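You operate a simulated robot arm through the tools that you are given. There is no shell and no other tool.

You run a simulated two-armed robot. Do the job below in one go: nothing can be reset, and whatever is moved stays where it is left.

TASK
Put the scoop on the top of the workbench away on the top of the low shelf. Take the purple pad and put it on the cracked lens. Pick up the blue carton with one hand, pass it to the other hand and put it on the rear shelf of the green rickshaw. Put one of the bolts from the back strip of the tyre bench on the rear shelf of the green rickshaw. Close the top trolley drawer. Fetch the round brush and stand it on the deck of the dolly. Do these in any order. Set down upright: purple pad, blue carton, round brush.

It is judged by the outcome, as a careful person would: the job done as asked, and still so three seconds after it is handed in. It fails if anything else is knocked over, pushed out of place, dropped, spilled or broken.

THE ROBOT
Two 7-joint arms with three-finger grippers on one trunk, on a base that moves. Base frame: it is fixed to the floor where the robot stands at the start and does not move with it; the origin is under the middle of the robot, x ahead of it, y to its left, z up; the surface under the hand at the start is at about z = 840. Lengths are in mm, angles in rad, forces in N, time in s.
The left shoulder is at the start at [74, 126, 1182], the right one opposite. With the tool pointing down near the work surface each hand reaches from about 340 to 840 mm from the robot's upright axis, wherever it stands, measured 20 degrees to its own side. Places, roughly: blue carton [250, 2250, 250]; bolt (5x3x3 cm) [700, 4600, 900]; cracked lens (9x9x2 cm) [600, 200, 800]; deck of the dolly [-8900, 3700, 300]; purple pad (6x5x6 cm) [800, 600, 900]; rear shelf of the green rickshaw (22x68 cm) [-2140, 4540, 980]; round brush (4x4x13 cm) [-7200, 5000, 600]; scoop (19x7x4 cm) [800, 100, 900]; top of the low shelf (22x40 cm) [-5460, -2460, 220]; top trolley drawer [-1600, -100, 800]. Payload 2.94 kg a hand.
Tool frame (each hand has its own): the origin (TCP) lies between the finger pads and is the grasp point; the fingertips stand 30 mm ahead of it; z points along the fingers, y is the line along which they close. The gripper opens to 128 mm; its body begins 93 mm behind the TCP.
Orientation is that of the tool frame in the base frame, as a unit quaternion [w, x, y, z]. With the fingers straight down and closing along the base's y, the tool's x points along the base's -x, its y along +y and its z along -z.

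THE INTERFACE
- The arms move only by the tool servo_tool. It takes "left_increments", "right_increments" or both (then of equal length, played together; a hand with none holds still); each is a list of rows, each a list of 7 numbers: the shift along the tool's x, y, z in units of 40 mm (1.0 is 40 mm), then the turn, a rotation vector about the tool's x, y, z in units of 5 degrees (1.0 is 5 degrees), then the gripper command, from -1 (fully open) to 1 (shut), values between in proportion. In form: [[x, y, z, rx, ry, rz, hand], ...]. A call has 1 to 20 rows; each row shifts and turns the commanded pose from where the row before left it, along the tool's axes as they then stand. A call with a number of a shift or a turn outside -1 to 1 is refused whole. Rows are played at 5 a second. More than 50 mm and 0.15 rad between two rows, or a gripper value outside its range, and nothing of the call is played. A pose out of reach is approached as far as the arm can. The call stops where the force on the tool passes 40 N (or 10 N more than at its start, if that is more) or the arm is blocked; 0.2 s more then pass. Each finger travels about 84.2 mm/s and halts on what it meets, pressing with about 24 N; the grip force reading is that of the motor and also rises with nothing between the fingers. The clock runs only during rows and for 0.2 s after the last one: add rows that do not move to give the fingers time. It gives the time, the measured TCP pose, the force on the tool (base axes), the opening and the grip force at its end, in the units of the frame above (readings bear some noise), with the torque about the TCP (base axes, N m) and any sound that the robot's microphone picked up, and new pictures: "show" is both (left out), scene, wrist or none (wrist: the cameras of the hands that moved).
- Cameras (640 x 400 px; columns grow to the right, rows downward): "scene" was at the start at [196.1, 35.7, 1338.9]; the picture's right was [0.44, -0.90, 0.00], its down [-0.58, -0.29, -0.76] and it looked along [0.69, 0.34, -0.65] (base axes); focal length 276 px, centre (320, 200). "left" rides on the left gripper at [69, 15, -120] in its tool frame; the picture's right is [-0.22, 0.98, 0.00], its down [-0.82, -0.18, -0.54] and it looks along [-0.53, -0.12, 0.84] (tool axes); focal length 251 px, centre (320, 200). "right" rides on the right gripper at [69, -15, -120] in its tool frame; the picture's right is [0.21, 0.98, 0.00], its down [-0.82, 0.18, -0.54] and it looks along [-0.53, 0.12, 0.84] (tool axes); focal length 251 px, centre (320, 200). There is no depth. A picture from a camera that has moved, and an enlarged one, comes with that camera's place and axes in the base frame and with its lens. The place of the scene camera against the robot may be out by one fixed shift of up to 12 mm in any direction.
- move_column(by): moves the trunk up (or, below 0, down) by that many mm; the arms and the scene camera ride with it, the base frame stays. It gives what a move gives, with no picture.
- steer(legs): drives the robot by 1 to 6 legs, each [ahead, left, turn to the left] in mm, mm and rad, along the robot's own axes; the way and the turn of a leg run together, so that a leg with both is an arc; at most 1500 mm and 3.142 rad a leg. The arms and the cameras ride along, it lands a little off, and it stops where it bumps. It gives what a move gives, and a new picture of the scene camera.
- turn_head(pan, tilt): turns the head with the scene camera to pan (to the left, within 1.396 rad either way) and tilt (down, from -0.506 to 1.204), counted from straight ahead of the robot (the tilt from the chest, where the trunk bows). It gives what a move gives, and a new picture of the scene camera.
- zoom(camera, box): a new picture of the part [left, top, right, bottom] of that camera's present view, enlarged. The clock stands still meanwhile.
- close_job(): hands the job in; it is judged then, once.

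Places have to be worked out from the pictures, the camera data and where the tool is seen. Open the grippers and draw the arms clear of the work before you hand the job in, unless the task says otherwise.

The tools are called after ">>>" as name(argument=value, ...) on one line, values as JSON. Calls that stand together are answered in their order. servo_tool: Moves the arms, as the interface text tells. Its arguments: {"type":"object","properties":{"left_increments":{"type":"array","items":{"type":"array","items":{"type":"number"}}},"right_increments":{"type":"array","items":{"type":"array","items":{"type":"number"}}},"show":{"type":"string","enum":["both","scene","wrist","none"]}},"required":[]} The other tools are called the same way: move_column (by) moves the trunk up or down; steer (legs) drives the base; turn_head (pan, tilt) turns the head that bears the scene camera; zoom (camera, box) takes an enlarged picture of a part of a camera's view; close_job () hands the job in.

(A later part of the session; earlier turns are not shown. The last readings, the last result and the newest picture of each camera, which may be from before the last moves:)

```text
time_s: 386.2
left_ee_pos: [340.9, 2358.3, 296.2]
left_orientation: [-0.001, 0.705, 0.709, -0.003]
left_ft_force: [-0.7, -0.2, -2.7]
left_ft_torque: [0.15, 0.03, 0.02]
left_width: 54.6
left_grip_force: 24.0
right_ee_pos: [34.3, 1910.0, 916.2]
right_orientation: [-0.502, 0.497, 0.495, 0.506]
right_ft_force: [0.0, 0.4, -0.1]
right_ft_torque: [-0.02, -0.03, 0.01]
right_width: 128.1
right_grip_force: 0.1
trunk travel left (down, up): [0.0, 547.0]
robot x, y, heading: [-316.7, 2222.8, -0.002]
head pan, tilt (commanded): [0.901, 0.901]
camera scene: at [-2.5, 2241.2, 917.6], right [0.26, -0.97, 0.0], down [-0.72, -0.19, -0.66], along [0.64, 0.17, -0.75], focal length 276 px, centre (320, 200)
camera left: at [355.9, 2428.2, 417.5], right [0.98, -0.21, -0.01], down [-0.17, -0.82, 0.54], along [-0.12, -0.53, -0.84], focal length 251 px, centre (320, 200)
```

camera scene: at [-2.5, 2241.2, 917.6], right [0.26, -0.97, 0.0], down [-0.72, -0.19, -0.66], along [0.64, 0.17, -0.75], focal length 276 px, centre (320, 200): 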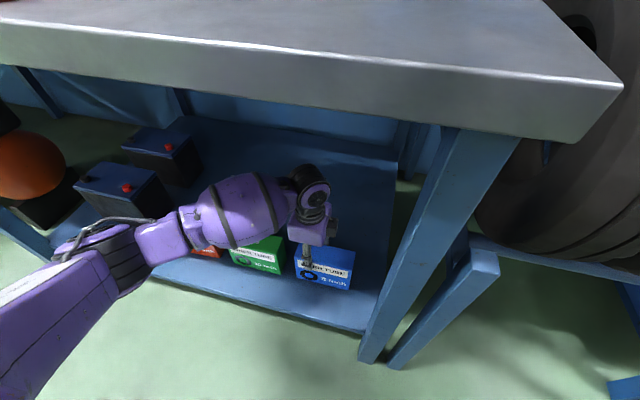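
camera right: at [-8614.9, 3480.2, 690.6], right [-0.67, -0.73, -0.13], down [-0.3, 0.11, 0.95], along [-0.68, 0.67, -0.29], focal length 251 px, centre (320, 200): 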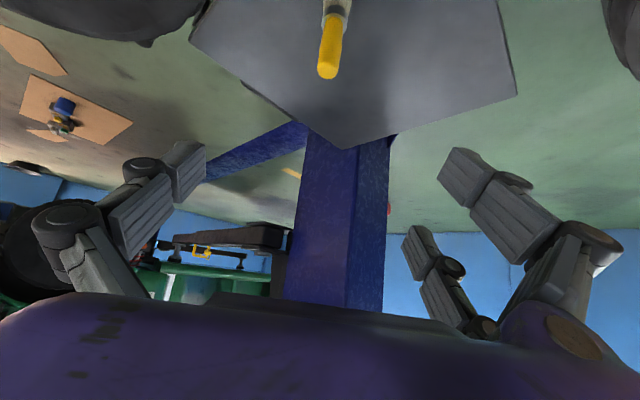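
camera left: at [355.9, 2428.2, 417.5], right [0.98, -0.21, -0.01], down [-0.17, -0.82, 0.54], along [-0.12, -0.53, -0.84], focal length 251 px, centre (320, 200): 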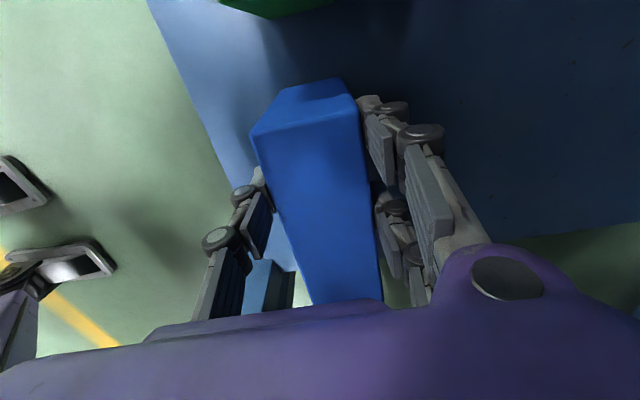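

The carton hangs steadily (about 0.27 kg). I raise it 60 mm and back straight out from under the bench.

>>> servo_tool(left_increments=[[0, 0, -0.5, 0, 0, 0, 1], [0, 0, -0.5, 0, 0, 0, 1], [0, 0, -0.5, 0, 0, 0, 1], [0, 0, 0, 0, 0, 0, 1]], show="none")

>>> steer(legs=[[-600, 0, 0]])

>>> move_column(by=395)

>>> turn_head(pan=0.1, tilt=0.85)

```text
time_s: 387.2
left_ee_pos: [342.2, 2358.8, 358.1]
left_orientation: [-0.002, 0.704, 0.71, -0.003]
left_ft_force: [-0.4, -0.3, -4.9]
left_ft_torque: [0.15, -0.03, -0.04]
left_width: 54.6
left_grip_force: 23.5
right_ee_pos: [35.1, 1911.0, 917.2]
right_orientation: [-0.503, 0.496, 0.495, 0.505]
right_ft_force: [0.0, 0.2, -0.3]
right_ft_torque: [-0.03, 0.0, -0.01]
right_width: 127.9
right_grip_force: 0.0
trunk travel left (down, up): [0.0, 547.0]
robot x, y, heading: [-317.9, 2227.1, 0.001]
head pan, tilt (commanded): [0.901, 0.901]
```

```text
time_s: 390.7
left_ee_pos: [-269.9, 2359.7, 357.5]
left_orientation: [-0.001, 0.703, 0.711, -0.003]
left_ft_force: [-0.6, -0.6, -4.1]
left_ft_torque: [0.17, 0.01, 0.01]
left_width: 54.5
left_grip_force: 23.7
right_ee_pos: [-575.3, 1910.6, 916.3]
right_orientation: [-0.504, 0.496, 0.496, 0.505]
right_ft_force: [0.7, -1.4, -0.8]
right_ft_torque: [-0.02, -0.01, 0.01]
right_width: 127.7
right_grip_force: 0.0
trunk travel left (down, up): [0.0, 547.0]
robot x, y, heading: [-926.6, 2222.3, 0.006]
head pan, tilt (commanded): [0.901, 0.901]
camera scene: at [-613.9, 2242.0, 918.0], right [0.28, -0.96, 0.0], down [-0.72, -0.21, -0.67], along [0.64, 0.19, -0.75], focal length 276 px, centre (320, 200)
```

scene: 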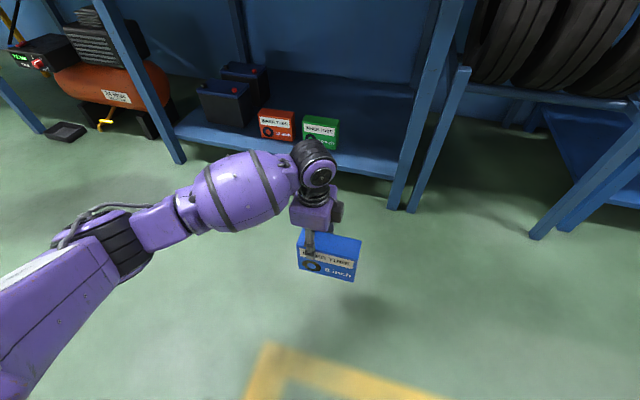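

```text
time_s: 394.5
left_ee_pos: [-268.8, 2361.0, 751.9]
left_orientation: [-0.001, 0.703, 0.711, -0.003]
left_ft_force: [-1.1, -0.7, -4.2]
left_ft_torque: [0.15, 0.0, 0.01]
left_width: 54.6
left_grip_force: 24.0
right_ee_pos: [-575.1, 1909.1, 1310.4]
right_orientation: [-0.503, 0.496, 0.496, 0.505]
right_ft_force: [0.0, -0.1, -0.2]
right_ft_torque: [0.02, -0.04, -0.01]
right_width: 127.7
right_grip_force: 0.1
trunk travel left (down, up): [-395.0, 152.0]
robot x, y, heading: [-927.6, 2224.0, 0.008]
head pan, tilt (commanded): [0.901, 0.901]
```

```text
time_s: 395.6
left_ee_pos: [-269.9, 2361.2, 751.5]
left_orientation: [-0.002, 0.702, 0.712, -0.004]
left_ft_force: [0.7, 0.4, -4.4]
left_ft_torque: [0.21, 0.02, -0.03]
left_width: 54.3
left_grip_force: 24.2
right_ee_pos: [-575.2, 1909.7, 1310.6]
right_orientation: [-0.504, 0.495, 0.496, 0.504]
right_ft_force: [0.3, 0.0, 0.5]
right_ft_torque: [0.04, -0.03, -0.03]
right_width: 128.0
right_grip_force: 0.1
trunk travel left (down, up): [-395.0, 152.0]
robot x, y, heading: [-931.8, 2223.6, 0.007]
head pan, tilt (commanded): [0.099, 0.85]
camera scene: at [-730.5, 2227.5, 1321.4], right [0.11, -0.99, 0.0], down [-0.75, -0.08, -0.66], along [0.66, 0.07, -0.75], focal length 276 px, centre (320, 200)
```

scene: 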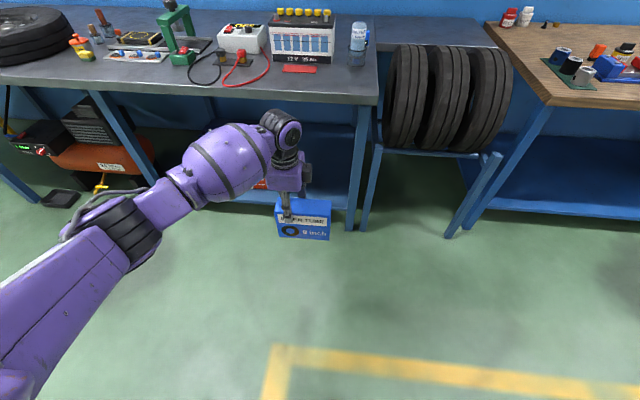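

The carton is out and safe. For the hand-over I bring it to chest height in the middle: left hand to about [−410, 2213, 1050].

>>> servo_tool(left_increments=[[-0.4625, -0.4375, -0.93, 0, 0, 0, 1], [-0.4625, -0.4375, -0.93, 0, 0, 0, 1], [-0.4625, -0.4375, -0.93, 0, 0, 0, 1], [-0.4625, -0.4375, -0.93, 0, 0, 0, 1], [-0.4625, -0.4375, -0.93, 0, 0, 0, 1], [-0.4625, -0.4375, -0.93, 0, 0, 0, 1], [-0.4625, -0.4375, -0.93, 0, 0, 0, 1], [-0.4625, -0.4375, -0.93, 0, 0, 0, 1], [0, 0, 0, 0, 0, 0, 1]], show="none")

>>> servo_tool(right_increments=[[-0.9, 0.4, 0, 0, 0, 0, -0.5], [-0.9, 0.4, 0, 0, 0, 0, -0.5], [-0.9, 0.5, 0, 0, 0, 0, -0.5], [-0.9, 0.5, 0, 0, 0, 0, -0.5], [-0.9, 0.5, 0, 0, 0, 0, -0.5], [-0.9, 0.5, 0, 0, 0, 0, -0.5], [-0.9, 0.6, 0.3, 0, 0, 0, -0.5], [-0.88, 0.7, 0.5, 0, 0, 0, -0.5], [0, 0, 0.5, 0, 0, 0, -0.5], [0, 0, 0, 0, 0, 0, -0.5]], show="both")

```text
time_s: 397.6
left_ee_pos: [-405.3, 2212.2, 1050.5]
left_orientation: [-0.002, 0.702, 0.712, -0.003]
left_ft_force: [-0.3, -0.4, -5.0]
left_ft_torque: [0.14, 0.02, 0.0]
left_width: 54.4
left_grip_force: 24.2
right_ee_pos: [-574.8, 1910.9, 1311.3]
right_orientation: [0.505, -0.495, -0.497, -0.503]
right_ft_force: [0.2, 0.8, -0.3]
right_ft_torque: [0.0, 0.0, 0.04]
right_width: 128.1
right_grip_force: 0.1
trunk travel left (down, up): [-395.0, 152.0]
robot x, y, heading: [-931.5, 2219.4, 0.012]
head pan, tilt (commanded): [0.099, 0.85]
```

```text
time_s: 399.8
left_ee_pos: [-405.4, 2210.9, 1051.0]
left_orientation: [-0.001, 0.703, 0.711, -0.002]
left_ft_force: [-0.4, -0.7, -4.9]
left_ft_torque: [0.14, 0.01, 0.0]
left_width: 54.5
left_grip_force: 23.8
right_ee_pos: [-410.0, 1967.2, 1022.7]
right_orientation: [-0.503, 0.497, 0.496, 0.505]
right_ft_force: [0.1, 0.3, 0.0]
right_ft_torque: [0.01, 0.03, -0.01]
right_width: 95.8
right_grip_force: 0.0
trunk travel left (down, up): [-395.0, 152.0]
robot x, y, heading: [-932.2, 2221.0, 0.006]
head pan, tilt (commanded): [0.099, 0.85]
camera scene: at [-730.2, 2227.1, 1321.3], right [0.11, -0.99, 0.0], down [-0.75, -0.08, -0.66], along [0.66, 0.07, -0.75], focal length 276 px, centre (320, 200)
camera right: at [-425.9, 1846.2, 1090.7], right [0.98, 0.0, 0.22], down [0.18, -0.53, -0.83], along [0.12, 0.85, -0.52], focal length 251 px, centre (320, 200)
```

scene: 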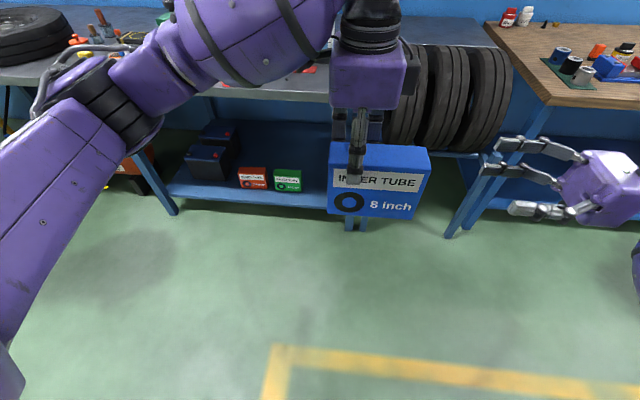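
right: 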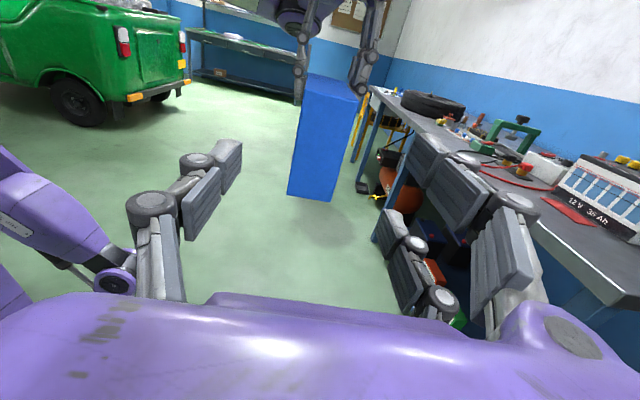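

The right camera sees the carton's right end between its fingers' reach. I zoom in to align the right hand with the carton.

>>> zoom(camera="right", box=[250, 40, 410, 220])

>>> zoom(camera="scene", box=[300, 60, 620, 250])

```text
2.22 times, centred on (330, 130) of right
camera zoom: at [-425.9, 1846.2, 1090.7], right [0.98, 0.0, 0.22], down [0.18, -0.53, -0.83], along [0.12, 0.85, -0.52], focal length 559 px, centre (298, 356)
```

zoom: 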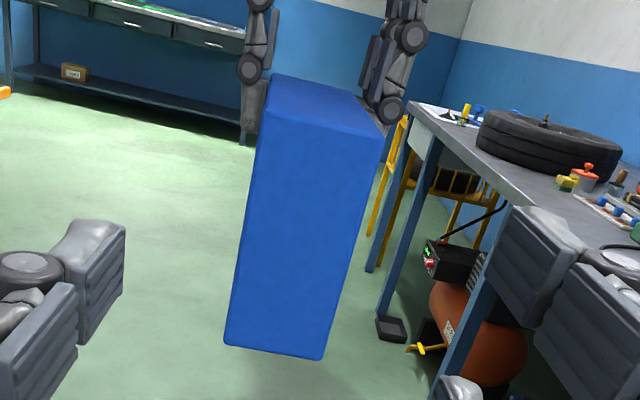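

```text
2.00 times, centred on (460, 155) of scene
camera zoom: at [-730.2, 2227.1, 1321.3], right [0.11, -0.99, 0.0], down [-0.75, -0.08, -0.66], along [0.66, 0.07, -0.75], focal length 552 px, centre (40, 290)
```

zoom: 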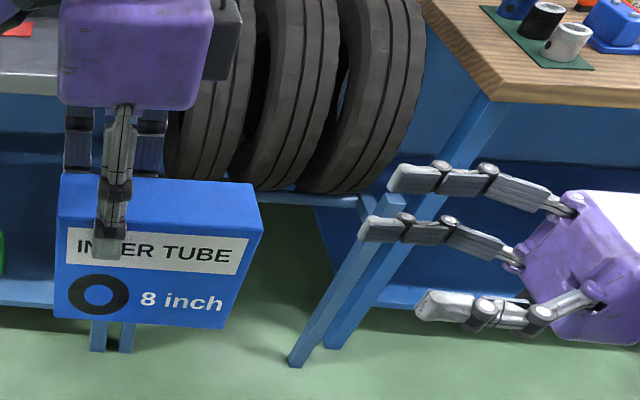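

From all views: carton spans z ≈ 931–1047, its right end at y ≈ 2105, and the left fingers stay at y ≥ 2172. I move the right hand in level at z ≈ 1006 so its tips stop at y ≈ 2157.

>>> servo_tool(right_increments=[[-0.42, 0.15, 0, 0, 0, 0, -0.5], [0, 0, 0.8, 0, 0, 0, -0.5], [0, 0, 0.8, 0, 0, 0, -0.5], [0, 0, 0.8, 0, 0, 0, -0.5], [0, 0, 0.8, 0, 0, 0, -0.5], [0, 0, 0.5, 0, 0, 0, -0.5], [0, 0, 0, 0, 0, 0, -0.5]], show="both")

>>> zoom(camera="scene", box=[300, 80, 560, 250])

```text
time_s: 401.4
left_ee_pos: [-405.9, 2210.0, 1051.4]
left_orientation: [-0.001, 0.703, 0.712, -0.003]
left_ft_force: [0.4, -0.1, -4.0]
left_ft_torque: [0.13, 0.02, -0.03]
left_width: 54.6
left_grip_force: 24.1
right_ee_pos: [-406.2, 2113.8, 1011.5]
right_orientation: [0.504, -0.496, -0.497, -0.504]
right_ft_force: [0.6, 0.0, 1.1]
right_ft_torque: [-0.01, -0.03, 0.01]
right_width: 96.2
right_grip_force: 0.1
trunk travel left (down, up): [-395.0, 152.0]
robot x, y, heading: [-925.8, 2219.8, 0.007]
head pan, tilt (commanded): [0.099, 0.85]
camera scene: at [-730.7, 2227.2, 1321.4], right [0.11, -0.99, 0.0], down [-0.75, -0.08, -0.66], along [0.66, 0.07, -0.75], focal length 276 px, centre (320, 200)
camera right: at [-421.2, 1993.5, 1079.6], right [0.98, 0.0, 0.22], down [0.18, -0.53, -0.83], along [0.12, 0.85, -0.51], focal length 251 px, centre (320, 200)
```

scene: 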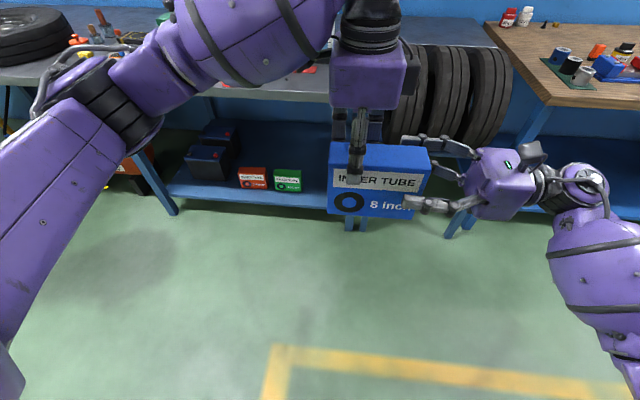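
right: 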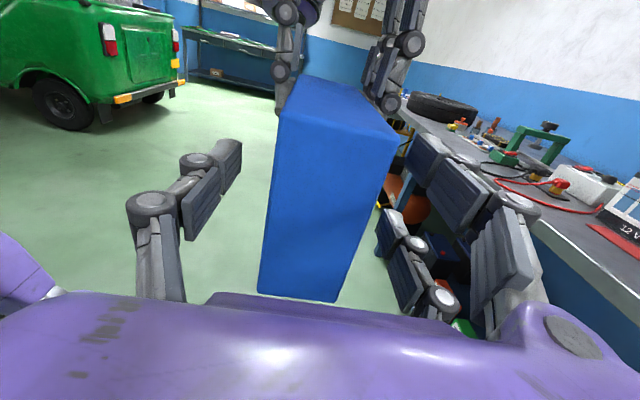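

```text
2.35 times, centred on (430, 165) of scene
camera zoom: at [-730.7, 2227.2, 1321.4], right [0.11, -0.99, 0.0], down [-0.75, -0.08, -0.66], along [0.66, 0.07, -0.75], focal length 650 px, centre (61, 282)
```

zoom: 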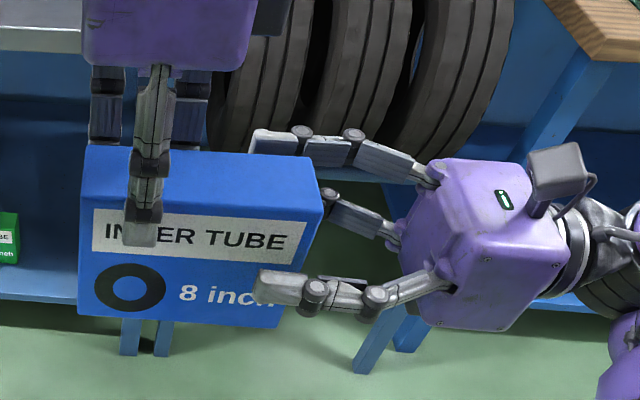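

The right fingers straddle the carton's right end without touching. I go 10 mm deeper and close the right hand on it.

>>> servo_tool(right_increments=[[0, 0.03, 0.25, 0, 0, 0, -0.5], [0, 0, 0, 0, 0, 0, -0.2], [0, 0, 0, 0, 0, 0, 0.1], [0, 0, 0, 0, 0, 0, 1], [0, 0, 0, 0, 0, 0, 1], [0, 0, 0, 0, 0, 0, 1], [0, 0, 0, 0, 0, 0, 1]], show="both")

>>> zoom(camera="scene", box=[300, 80, 560, 250])

```text
time_s: 403.0
left_ee_pos: [-405.0, 2211.5, 1051.9]
left_orientation: [-0.001, 0.702, 0.712, -0.003]
left_ft_force: [7.8, 0.9, -4.3]
left_ft_torque: [0.29, -0.29, 0.28]
left_width: 54.7
left_grip_force: 24.2
right_ee_pos: [-404.3, 2123.3, 1012.3]
right_orientation: [0.504, -0.495, -0.497, -0.503]
right_ft_force: [-8.5, -0.5, 0.3]
right_ft_torque: [-0.12, 0.01, 0.5]
right_width: 54.8
right_grip_force: 24.0
trunk travel left (down, up): [-395.0, 152.0]
robot x, y, heading: [-929.0, 2221.9, 0.007]
head pan, tilt (commanded): [0.099, 0.85]
camera scene: at [-730.6, 2227.3, 1321.4], right [0.11, -0.99, 0.0], down [-0.75, -0.08, -0.66], along [0.66, 0.07, -0.75], focal length 276 px, centre (320, 200)
camera right: at [-419.5, 2003.7, 1079.3], right [0.98, 0.0, 0.22], down [0.18, -0.53, -0.83], along [0.12, 0.85, -0.52], focal length 251 px, centre (320, 200)
```

scene: 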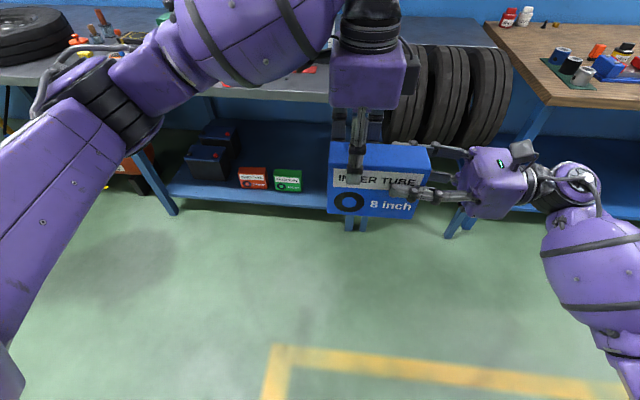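
right: 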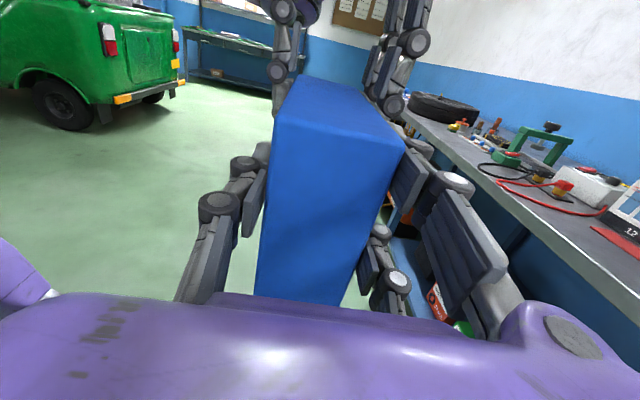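

```text
2.35 times, centred on (430, 165) of scene
camera zoom: at [-730.6, 2227.3, 1321.4], right [0.11, -0.99, 0.0], down [-0.75, -0.08, -0.66], along [0.66, 0.07, -0.75], focal length 650 px, centre (61, 282)
```

zoom: 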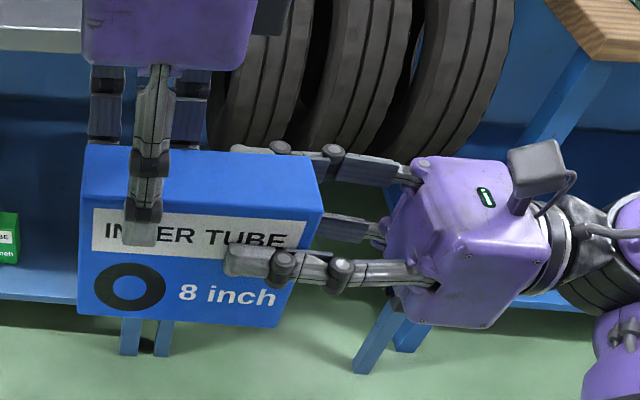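

Both hands hold the carton (24 N each). I open the left hand and lift it straight up off the carton.

>>> servo_tool(left_increments=[[0, 0, 0, 0, 0, 0, 0.1], [0, 0, 0, 0, 0, 0, 0.0], [0, 0, 0, 0, 0, 0, -0.2], [0, 0, 0, 0, 0, 0, -0.3], [0, 0, 0, 0, 0, 0, -0.3]], right_increments=[[0, 0, 0, 0, 0, 0, 1], [0, 0, 0, 0, 0, 0, 1], [0, 0, 0, 0, 0, 0, 1], [0, 0, 0, 0, 0, 0, 1], [0, 0, 0, 0, 0, 0, 1]], show="scene")

>>> zoom(camera="scene", box=[300, 80, 560, 250])

```text
time_s: 404.2
left_ee_pos: [-405.4, 2212.1, 1050.9]
left_orientation: [-0.001, 0.703, 0.711, -0.003]
left_ft_force: [0.2, -0.3, 0.1]
left_ft_torque: [-0.02, -0.02, 0.04]
left_width: 83.2
left_grip_force: 0.1
right_ee_pos: [-404.3, 2123.7, 1011.9]
right_orientation: [0.504, -0.495, -0.497, -0.503]
right_ft_force: [-0.1, 0.4, -0.5]
right_ft_torque: [-0.21, 0.0, -0.01]
right_width: 54.7
right_grip_force: 24.0
trunk travel left (down, up): [-395.0, 152.0]
robot x, y, heading: [-931.8, 2219.9, 0.01]
head pan, tilt (commanded): [0.099, 0.85]
camera scene: at [-730.6, 2227.3, 1321.4], right [0.11, -0.99, 0.0], down [-0.75, -0.08, -0.66], along [0.66, 0.07, -0.75], focal length 276 px, centre (320, 200)
```

scene: 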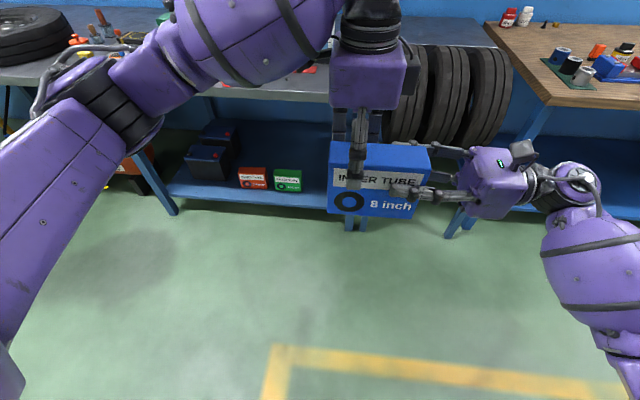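

```text
2.35 times, centred on (430, 165) of scene
camera zoom: at [-730.6, 2227.3, 1321.4], right [0.11, -0.99, 0.0], down [-0.75, -0.08, -0.66], along [0.66, 0.07, -0.75], focal length 650 px, centre (61, 282)
```

zoom: 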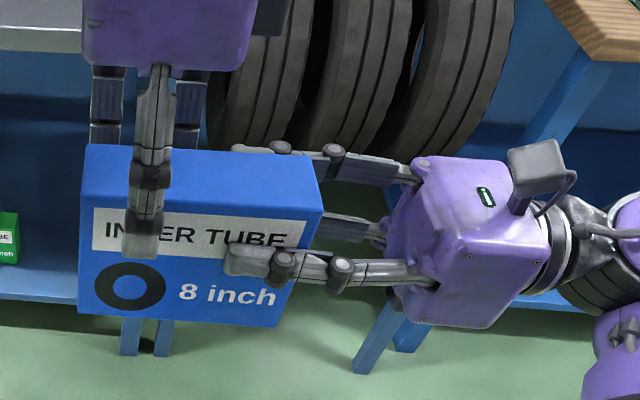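

>>> servo_tool(left_increments=[[0, 0, -0.4, 0, 0, 0, -0.3], [0, 0, -0.8, 0, 0, 0, -0.3], [0, 0, -1, 0, 0, 0, -0.3], [0, 0, -1, 0, 0, 0, -0.3]], right_increments=[[0, 0, 0, 0, 0, 0, 1], [0, 0, 0, 0, 0, 0, 1], [0, 0, 0, 0, 0, 0, 1], [0, 0, 0, 0, 0, 0, 1]], show="both")

>>> zoom(camera="scene", box=[300, 80, 560, 250])

```text
time_s: 405.2
left_ee_pos: [-405.7, 2209.6, 1178.7]
left_orientation: [-0.002, 0.703, 0.712, -0.002]
left_ft_force: [0.5, -0.7, -0.3]
left_ft_torque: [0.03, -0.01, 0.02]
left_width: 83.2
left_grip_force: 0.1
right_ee_pos: [-403.8, 2124.2, 1012.0]
right_orientation: [-0.504, 0.495, 0.496, 0.504]
right_ft_force: [-0.2, 0.2, -0.2]
right_ft_torque: [-0.23, -0.04, 0.02]
right_width: 54.8
right_grip_force: 23.8
trunk travel left (down, up): [-395.0, 152.0]
robot x, y, heading: [-930.2, 2217.7, 0.009]
head pan, tilt (commanded): [0.099, 0.85]
camera scene: at [-731.4, 2227.0, 1321.5], right [0.11, -0.99, 0.0], down [-0.75, -0.08, -0.66], along [0.66, 0.07, -0.75], focal length 276 px, centre (320, 200)
camera right: at [-420.0, 2003.3, 1079.6], right [0.98, 0.0, 0.22], down [0.18, -0.53, -0.83], along [0.12, 0.85, -0.51], focal length 251 px, centre (320, 200)
camera left: at [-392.0, 2279.3, 1298.7], right [0.98, -0.2, -0.01], down [-0.17, -0.82, 0.54], along [-0.11, -0.53, -0.84], focal length 251 px, centre (320, 200)
```

scene: 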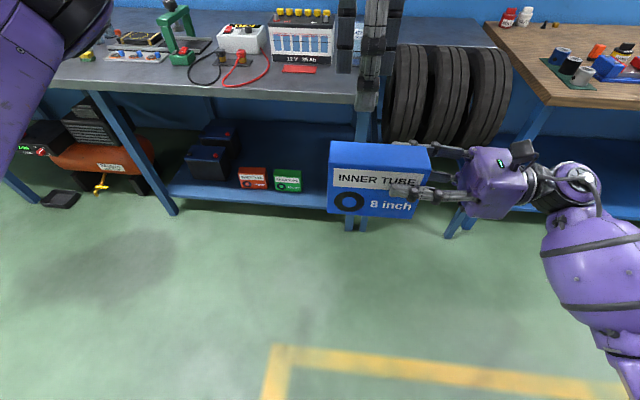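
right: 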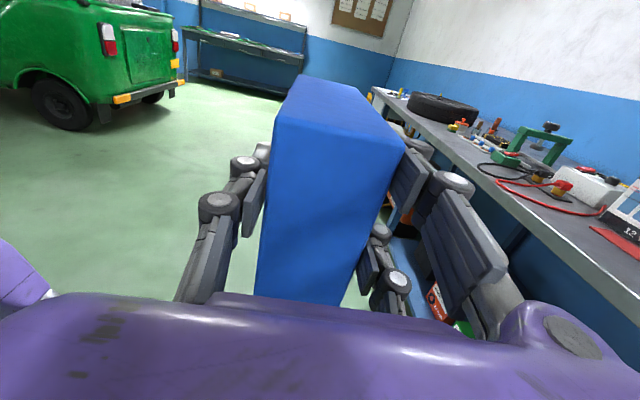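
left: 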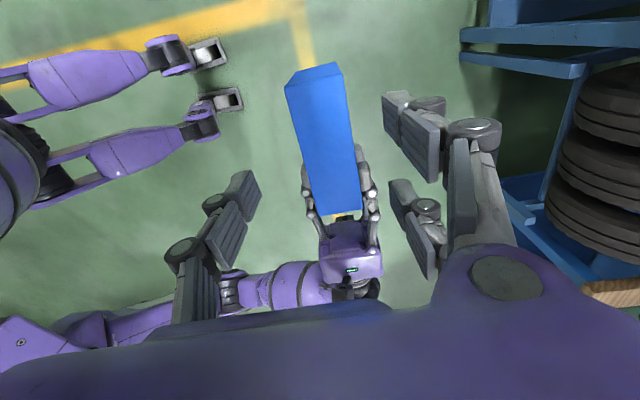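

```text
2.35 times, centred on (430, 165) of scene
camera zoom: at [-731.4, 2227.0, 1321.5], right [0.11, -0.99, 0.0], down [-0.75, -0.08, -0.66], along [0.66, 0.07, -0.75], focal length 650 px, centre (61, 282)
```

zoom: 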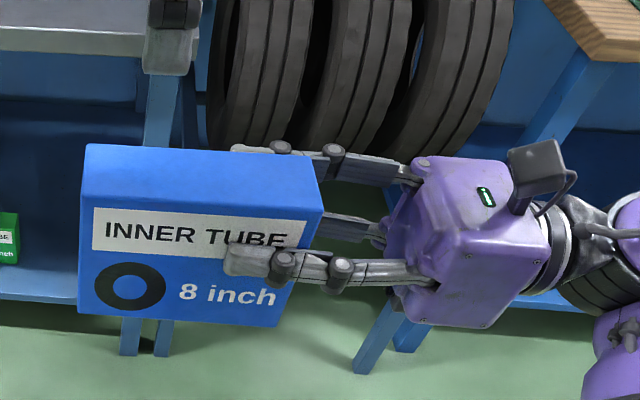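

The hand-over worked: the right hand alone holds the carton level. I tuck the left hand aside, then drive toward the rear of the green rickshaw.

>>> servo_tool(left_increments=[[1, 0, 0, 0, 0, 0, -1], [1, 0, 0, 0, 0, 0, -1], [1, 0, 0, 0, 0, 0, -1], [1, 0, 0, 0, 0, 0, -1], [1, 0, 0, 0, 0, 0, -1], [1, 0, 0, 0, 0, 0, -1], [0, 0, 0, 0, 0, 0, -1]], show="none")

>>> steer(legs=[[0, 0, 1.56], [1300, 150, 0]])

>>> turn_head(pan=0.5, tilt=0.4)

```text
time_s: 406.8
left_ee_pos: [-408.1, 2451.3, 1178.6]
left_orientation: [-0.002, 0.703, 0.711, -0.003]
left_ft_force: [0.6, 0.1, 0.5]
left_ft_torque: [0.04, 0.04, -0.01]
left_width: 127.9
left_grip_force: 0.0
right_ee_pos: [-404.2, 2123.2, 1010.2]
right_orientation: [-0.504, 0.496, 0.496, 0.504]
right_ft_force: [-0.3, -0.7, 0.3]
right_ft_torque: [-0.22, -0.02, -0.02]
right_width: 54.5
right_grip_force: 23.9
trunk travel left (down, up): [-395.0, 152.0]
robot x, y, heading: [-930.7, 2220.2, 0.006]
head pan, tilt (commanded): [0.099, 0.85]
```

```text
time_s: 417.2
left_ee_pos: [-1276.0, 4056.5, 1179.3]
left_orientation: [0.0, 0.006, 1.0, -0.002]
left_ft_force: [0.4, -0.3, -1.1]
left_ft_torque: [-0.01, 0.0, 0.01]
left_width: 127.6
left_grip_force: 0.0
right_ee_pos: [-949.1, 4053.8, 1012.7]
right_orientation: [0.713, -0.008, -0.701, -0.009]
right_ft_force: [0.8, -0.4, 0.5]
right_ft_torque: [0.02, -0.18, 0.01]
right_width: 54.8
right_grip_force: 24.3
trunk travel left (down, up): [-395.0, 152.0]
robot x, y, heading: [-1056.7, 3531.9, 1.552]
head pan, tilt (commanded): [0.099, 0.85]
camera scene: at [-1053.6, 3718.7, 1321.4], right [1.0, 0.08, 0.0], down [0.06, -0.75, -0.66], along [-0.05, 0.66, -0.75], focal length 276 px, centre (320, 200)
```

scene: 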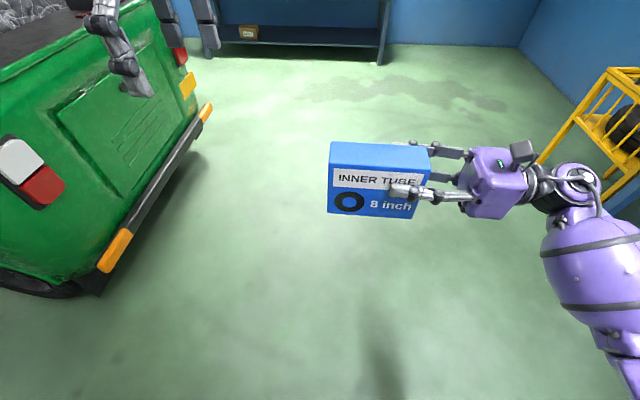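

```text
time_s: 418.1
left_ee_pos: [-1276.3, 4056.5, 1179.0]
left_orientation: [0.001, 0.006, 1.0, -0.003]
left_ft_force: [-0.3, 0.1, -0.3]
left_ft_torque: [0.01, 0.02, 0.01]
left_width: 128.1
left_grip_force: 0.0
right_ee_pos: [-949.2, 4053.3, 1012.3]
right_orientation: [0.713, -0.008, -0.702, -0.009]
right_ft_force: [0.5, 0.5, 0.0]
right_ft_torque: [-0.01, -0.22, 0.01]
right_width: 54.7
right_grip_force: 23.7
trunk travel left (down, up): [-395.0, 152.0]
robot x, y, heading: [-1060.5, 3533.0, 1.551]
head pan, tilt (commanded): [0.499, 0.4]
camera scene: at [-1090.0, 3722.8, 1360.4], right [0.89, 0.46, 0.0], down [0.18, -0.35, -0.92], along [-0.43, 0.82, -0.39], focal length 276 px, centre (320, 200)
```

scene: 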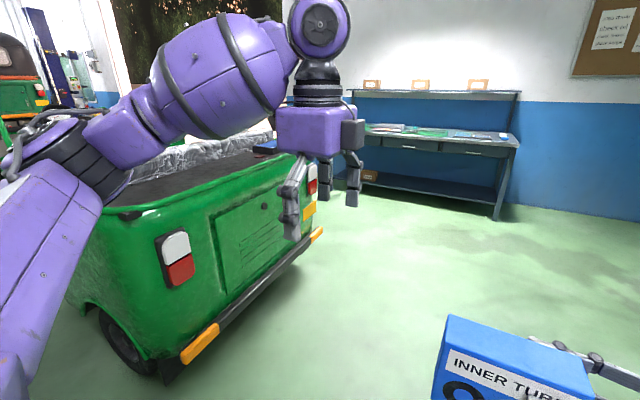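

The rickshaw's rear bumper is at x ≈ −1904. I drive up behind it at y ≈ 4500, turn to face it, and raise the trunk for a better look at the rear shelf.

>>> steer(legs=[[970, 0, 0.02], [0, 0, 1.57]])

>>> move_column(by=120)

>>> turn_head(pan=0.0, tilt=0.45)

```text
time_s: 427.0
left_ee_pos: [-1572.7, 4277.2, 1177.9]
left_orientation: [-0.002, 0.711, -0.704, 0.001]
left_ft_force: [-0.4, 0.3, 1.0]
left_ft_torque: [0.02, -0.01, 0.01]
left_width: 127.9
left_grip_force: 0.0
right_ee_pos: [-1575.6, 4604.3, 1012.4]
right_orientation: [0.505, 0.495, -0.497, 0.503]
right_ft_force: [0.4, -0.1, 0.1]
right_ft_torque: [0.23, 0.02, -0.01]
right_width: 54.4
right_grip_force: 24.0
trunk travel left (down, up): [-395.0, 152.0]
robot x, y, heading: [-1050.9, 4502.1, -3.137]
head pan, tilt (commanded): [0.499, 0.4]
camera scene: at [-1234.4, 4459.8, 1360.5], right [-0.48, 0.88, 0.0], down [0.34, 0.19, -0.92], along [-0.81, -0.44, -0.39], focal length 276 px, centre (320, 200)
```

scene: 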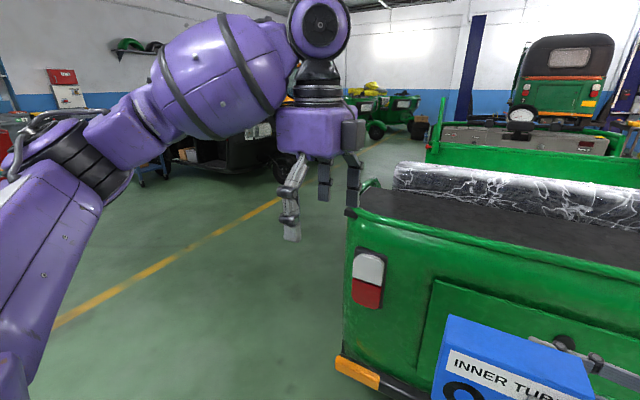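

```text
time_s: 428.5
left_ee_pos: [-1573.3, 4278.4, 1297.0]
left_orientation: [-0.004, 0.711, -0.703, 0.002]
left_ft_force: [0.2, -1.0, -1.1]
left_ft_torque: [0.03, -0.01, -0.01]
left_width: 127.8
left_grip_force: 0.0
right_ee_pos: [-1576.4, 4603.4, 1130.6]
right_orientation: [0.504, 0.495, -0.497, 0.505]
right_ft_force: [-0.8, -0.1, -4.0]
right_ft_torque: [0.17, -0.01, 0.04]
right_width: 54.5
right_grip_force: 23.9
trunk travel left (down, up): [-515.0, 32.0]
robot x, y, heading: [-1052.3, 4503.9, -3.131]
head pan, tilt (commanded): [0.499, 0.4]
```

```text
time_s: 429.4
left_ee_pos: [-1571.4, 4277.7, 1300.0]
left_orientation: [-0.004, 0.711, -0.703, 0.001]
left_ft_force: [-0.1, 0.1, -0.3]
left_ft_torque: [0.0, 0.01, -0.01]
left_width: 127.9
left_grip_force: 0.1
right_ee_pos: [-1576.2, 4605.4, 1131.9]
right_orientation: [0.504, 0.496, -0.496, 0.503]
right_ft_force: [0.5, -0.2, -4.4]
right_ft_torque: [0.2, 0.04, 0.01]
right_width: 54.8
right_grip_force: 24.0
trunk travel left (down, up): [-515.0, 32.0]
robot x, y, heading: [-1049.8, 4509.2, -3.141]
head pan, tilt (commanded): [0.0, 0.45]
camera scene: at [-1174.3, 4504.3, 1493.9], right [-0.01, 1.0, 0.0], down [0.44, 0.0, -0.9], along [-0.9, 0.0, -0.44], focal length 276 px, centre (320, 200)
```

scene: 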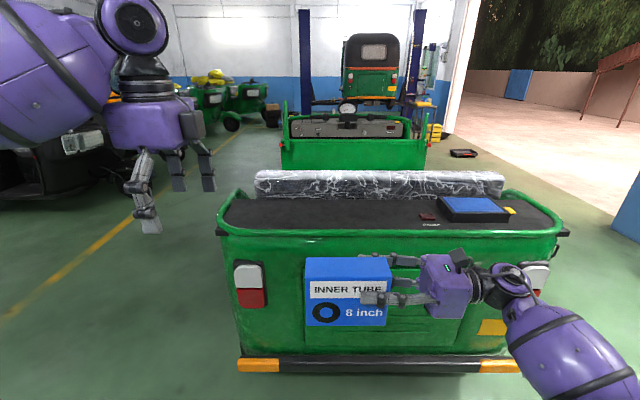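

I see the rear shelf: a dark flat surface (x ≈ −2243…−2002, z ≈ 980) with free space on the left side (y ≈ 4200–4880). I drive up with the carton held above rim height.

>>> steer(legs=[[420, 150, 0]])

>>> turn_head(pan=0.0, tilt=0.75)

>>> zoom(camera="left", box=[0, 0, 640, 400])

```text
time_s: 432.1
left_ee_pos: [-1983.4, 4129.2, 1298.6]
left_orientation: [-0.003, 0.71, -0.704, 0.001]
left_ft_force: [-0.4, 0.2, 0.8]
left_ft_torque: [0.03, 0.0, -0.01]
left_width: 128.2
left_grip_force: 0.0
right_ee_pos: [-1985.9, 4455.0, 1131.5]
right_orientation: [0.506, 0.495, -0.497, 0.503]
right_ft_force: [-0.3, 0.3, -3.7]
right_ft_torque: [0.18, 0.02, 0.02]
right_width: 54.5
right_grip_force: 23.5
trunk travel left (down, up): [-515.0, 32.0]
robot x, y, heading: [-1462.7, 4353.2, -3.135]
head pan, tilt (commanded): [0.0, 0.45]
camera scene: at [-1585.6, 4354.2, 1494.0], right [0.0, 1.0, 0.0], down [0.44, 0.0, -0.9], along [-0.9, 0.0, -0.44], focal length 276 px, centre (320, 200)
```

scene: 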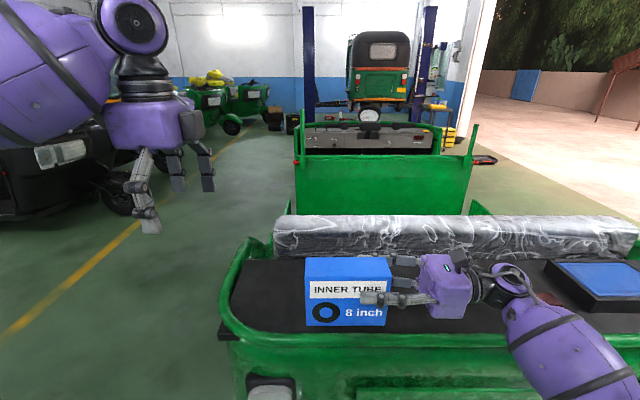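

```text
time_s: 432.9
left_ee_pos: [-1984.1, 4128.0, 1298.7]
left_orientation: [-0.003, 0.709, -0.705, 0.002]
left_ft_force: [0.6, -1.0, -0.4]
left_ft_torque: [0.0, 0.01, -0.02]
left_width: 128.0
left_grip_force: 0.1
right_ee_pos: [-1987.1, 4455.0, 1131.3]
right_orientation: [0.506, 0.494, -0.498, 0.502]
right_ft_force: [-0.5, -0.5, -3.8]
right_ft_torque: [0.18, 0.05, -0.03]
right_width: 54.3
right_grip_force: 24.1
trunk travel left (down, up): [-515.0, 32.0]
robot x, y, heading: [-1464.4, 4355.1, -3.139]
head pan, tilt (commanded): [0.0, 0.75]
camera scene: at [-1577.2, 4354.1, 1467.5], right [0.0, 1.0, 0.0], down [0.68, 0.0, -0.73], along [-0.73, 0.0, -0.68], focal length 276 px, centre (320, 200)
```

scene: 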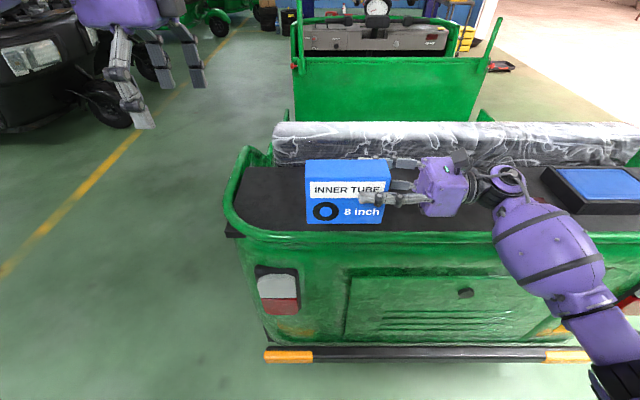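

```text
1.00 times, centred on (320, 200) of left (not enlarged: the box is as wide or as high as the picture)
camera zoom: at [-2000.3, 4059.3, 1418.7], right [-0.98, 0.21, -0.01], down [0.17, 0.82, 0.54], along [0.12, 0.53, -0.84], focal length 251 px, centre (320, 200)
```

zoom: 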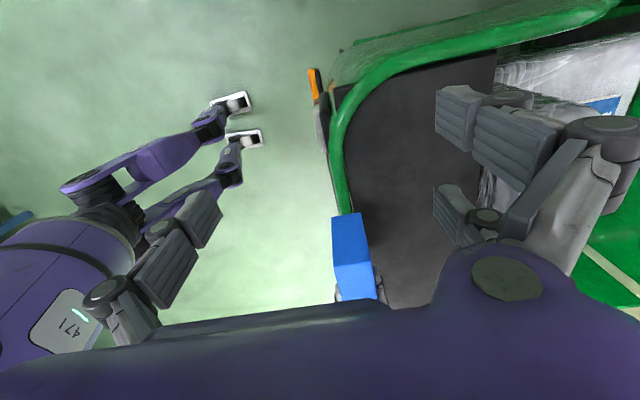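

The left camera shows the shelf from above: dark surface x ≈ −2268…−2023. I drive 100 mm further and move the carton over the middle of that surface, then check.

>>> steer(legs=[[100, 0, -0.004]])

>>> servo_tool(right_increments=[[0, 0.75, 0, 0, 0, 0, 1], [0, 0.72, 0, 0, 0, 0, 1], [0, 0, 0, 0, 0, 0, 1]], show="both")

>>> zoom(camera="left", box=[200, 0, 640, 320])

```text
time_s: 434.0
left_ee_pos: [-2083.1, 4130.9, 1299.8]
left_orientation: [-0.001, 0.708, -0.706, 0.001]
left_ft_force: [0.1, -0.5, -0.1]
left_ft_torque: [-0.01, 0.03, 0.0]
left_width: 128.1
left_grip_force: 0.1
right_ee_pos: [-2084.0, 4457.9, 1132.3]
right_orientation: [0.507, 0.494, -0.498, 0.501]
right_ft_force: [0.0, 0.4, -4.6]
right_ft_torque: [0.21, -0.02, 0.01]
right_width: 54.2
right_grip_force: 23.6
trunk travel left (down, up): [-515.0, 32.0]
robot x, y, heading: [-1560.6, 4355.3, 3.144]
head pan, tilt (commanded): [0.0, 0.75]
camera scene: at [-1674.5, 4354.5, 1467.6], right [0.0, 1.0, 0.0], down [0.68, 0.0, -0.73], along [-0.73, 0.0, -0.68], focal length 276 px, centre (320, 200)
```

scene: 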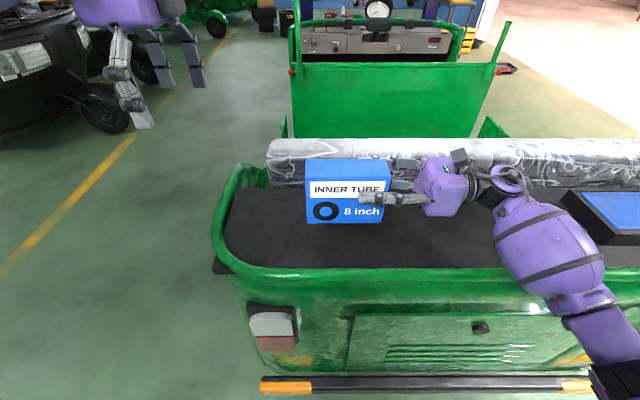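

```text
time_s: 434.8
left_ee_pos: [-2083.9, 4131.3, 1299.4]
left_orientation: [-0.003, 0.708, -0.706, 0.0]
left_ft_force: [-0.2, 0.0, 0.2]
left_ft_torque: [-0.04, 0.0, -0.02]
left_width: 128.0
left_grip_force: 0.1
right_ee_pos: [-2145.2, 4457.1, 1130.8]
right_orientation: [0.505, 0.495, -0.498, 0.502]
right_ft_force: [0.8, -0.3, -3.2]
right_ft_torque: [0.25, 0.0, -0.03]
right_width: 54.7
right_grip_force: 25.0
trunk travel left (down, up): [-515.0, 32.0]
robot x, y, heading: [-1560.6, 4355.7, 3.136]
head pan, tilt (commanded): [0.0, 0.75]
camera scene: at [-1674.7, 4354.8, 1467.5], right [0.0, 1.0, 0.0], down [0.68, 0.0, -0.73], along [-0.73, 0.0, -0.68], focal length 276 px, centre (320, 200)
camera right: at [-2128.4, 4579.4, 1198.5], right [-0.98, 0.01, 0.22], down [-0.18, 0.53, -0.83], along [-0.12, -0.85, -0.52], focal length 251 px, centre (320, 200)
```

scene: 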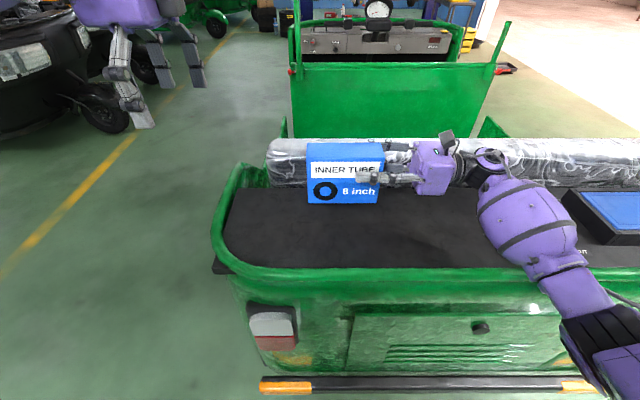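
right: 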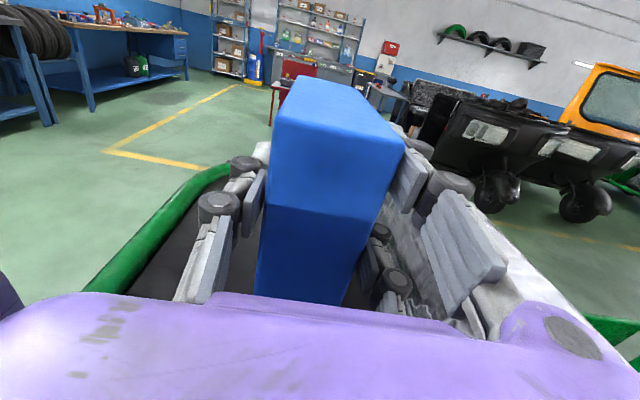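

```text
1.25 times, centred on (420, 160) of left
camera zoom: at [-2098.8, 4061.5, 1419.3], right [-0.98, 0.21, 0.0], down [0.18, 0.82, 0.54], along [0.12, 0.53, -0.84], focal length 314 px, centre (195, 250)
```

zoom: 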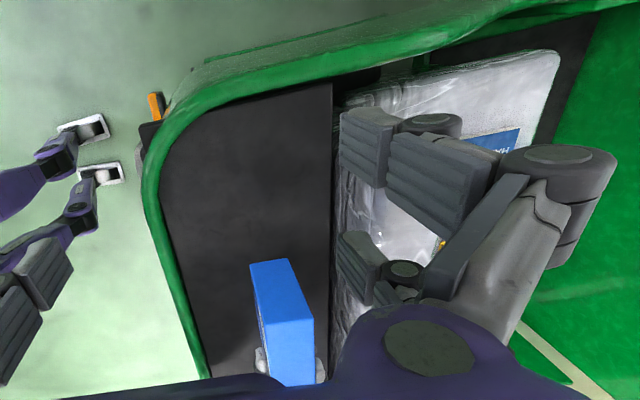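

Before lowering I want to be sure the right forearm clears the rickshaw's rim, so I tilt the left hand to use its camera for a side view.

>>> servo_tool(left_increments=[[0, 0, 0, 0, -1, 0, -1], [0, 0, 0, 0, -1, 0, -1], [0, 0, 0, 0, -1, 0, -1], [0, 0, 0, 0, -1, 0, -1], [0, 0, 0, 0, -1, 0, -1], [0, 0, 0, 0, -1, 0, -1], [0, 0, 0, 0, -1, 0, -1], [0, 0, 0, 0, 0, 0, -1]], show="wrist")

```text
time_s: 436.6
left_ee_pos: [-2082.9, 4131.0, 1300.0]
left_orientation: [-0.215, 0.676, -0.672, -0.213]
left_ft_force: [-0.3, 0.4, 0.5]
left_ft_torque: [-0.02, 0.0, -0.02]
left_width: 128.3
left_grip_force: 0.0
right_ee_pos: [-2144.7, 4457.4, 1130.2]
right_orientation: [0.507, 0.494, -0.499, 0.501]
right_ft_force: [0.3, -0.1, -3.7]
right_ft_torque: [0.19, 0.01, 0.02]
right_width: 54.3
right_grip_force: 23.9
trunk travel left (down, up): [-515.0, 32.0]
robot x, y, heading: [-1560.0, 4355.4, 3.14]
head pan, tilt (commanded): [0.0, 0.75]
camera left: at [-2099.0, 4005.1, 1357.4], right [-0.98, 0.17, 0.12], down [0.17, 0.36, 0.92], along [0.12, 0.92, -0.38], focal length 251 px, centre (320, 200)
```

left: 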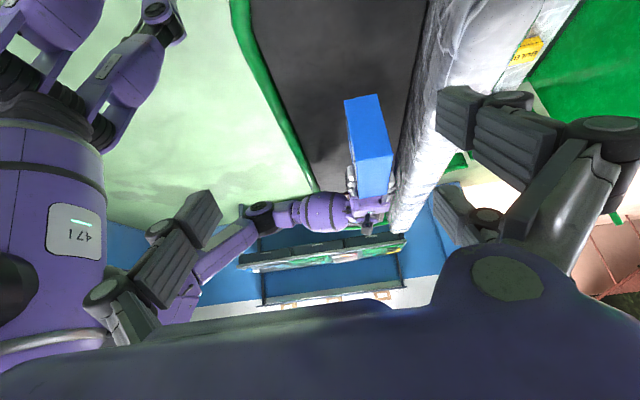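

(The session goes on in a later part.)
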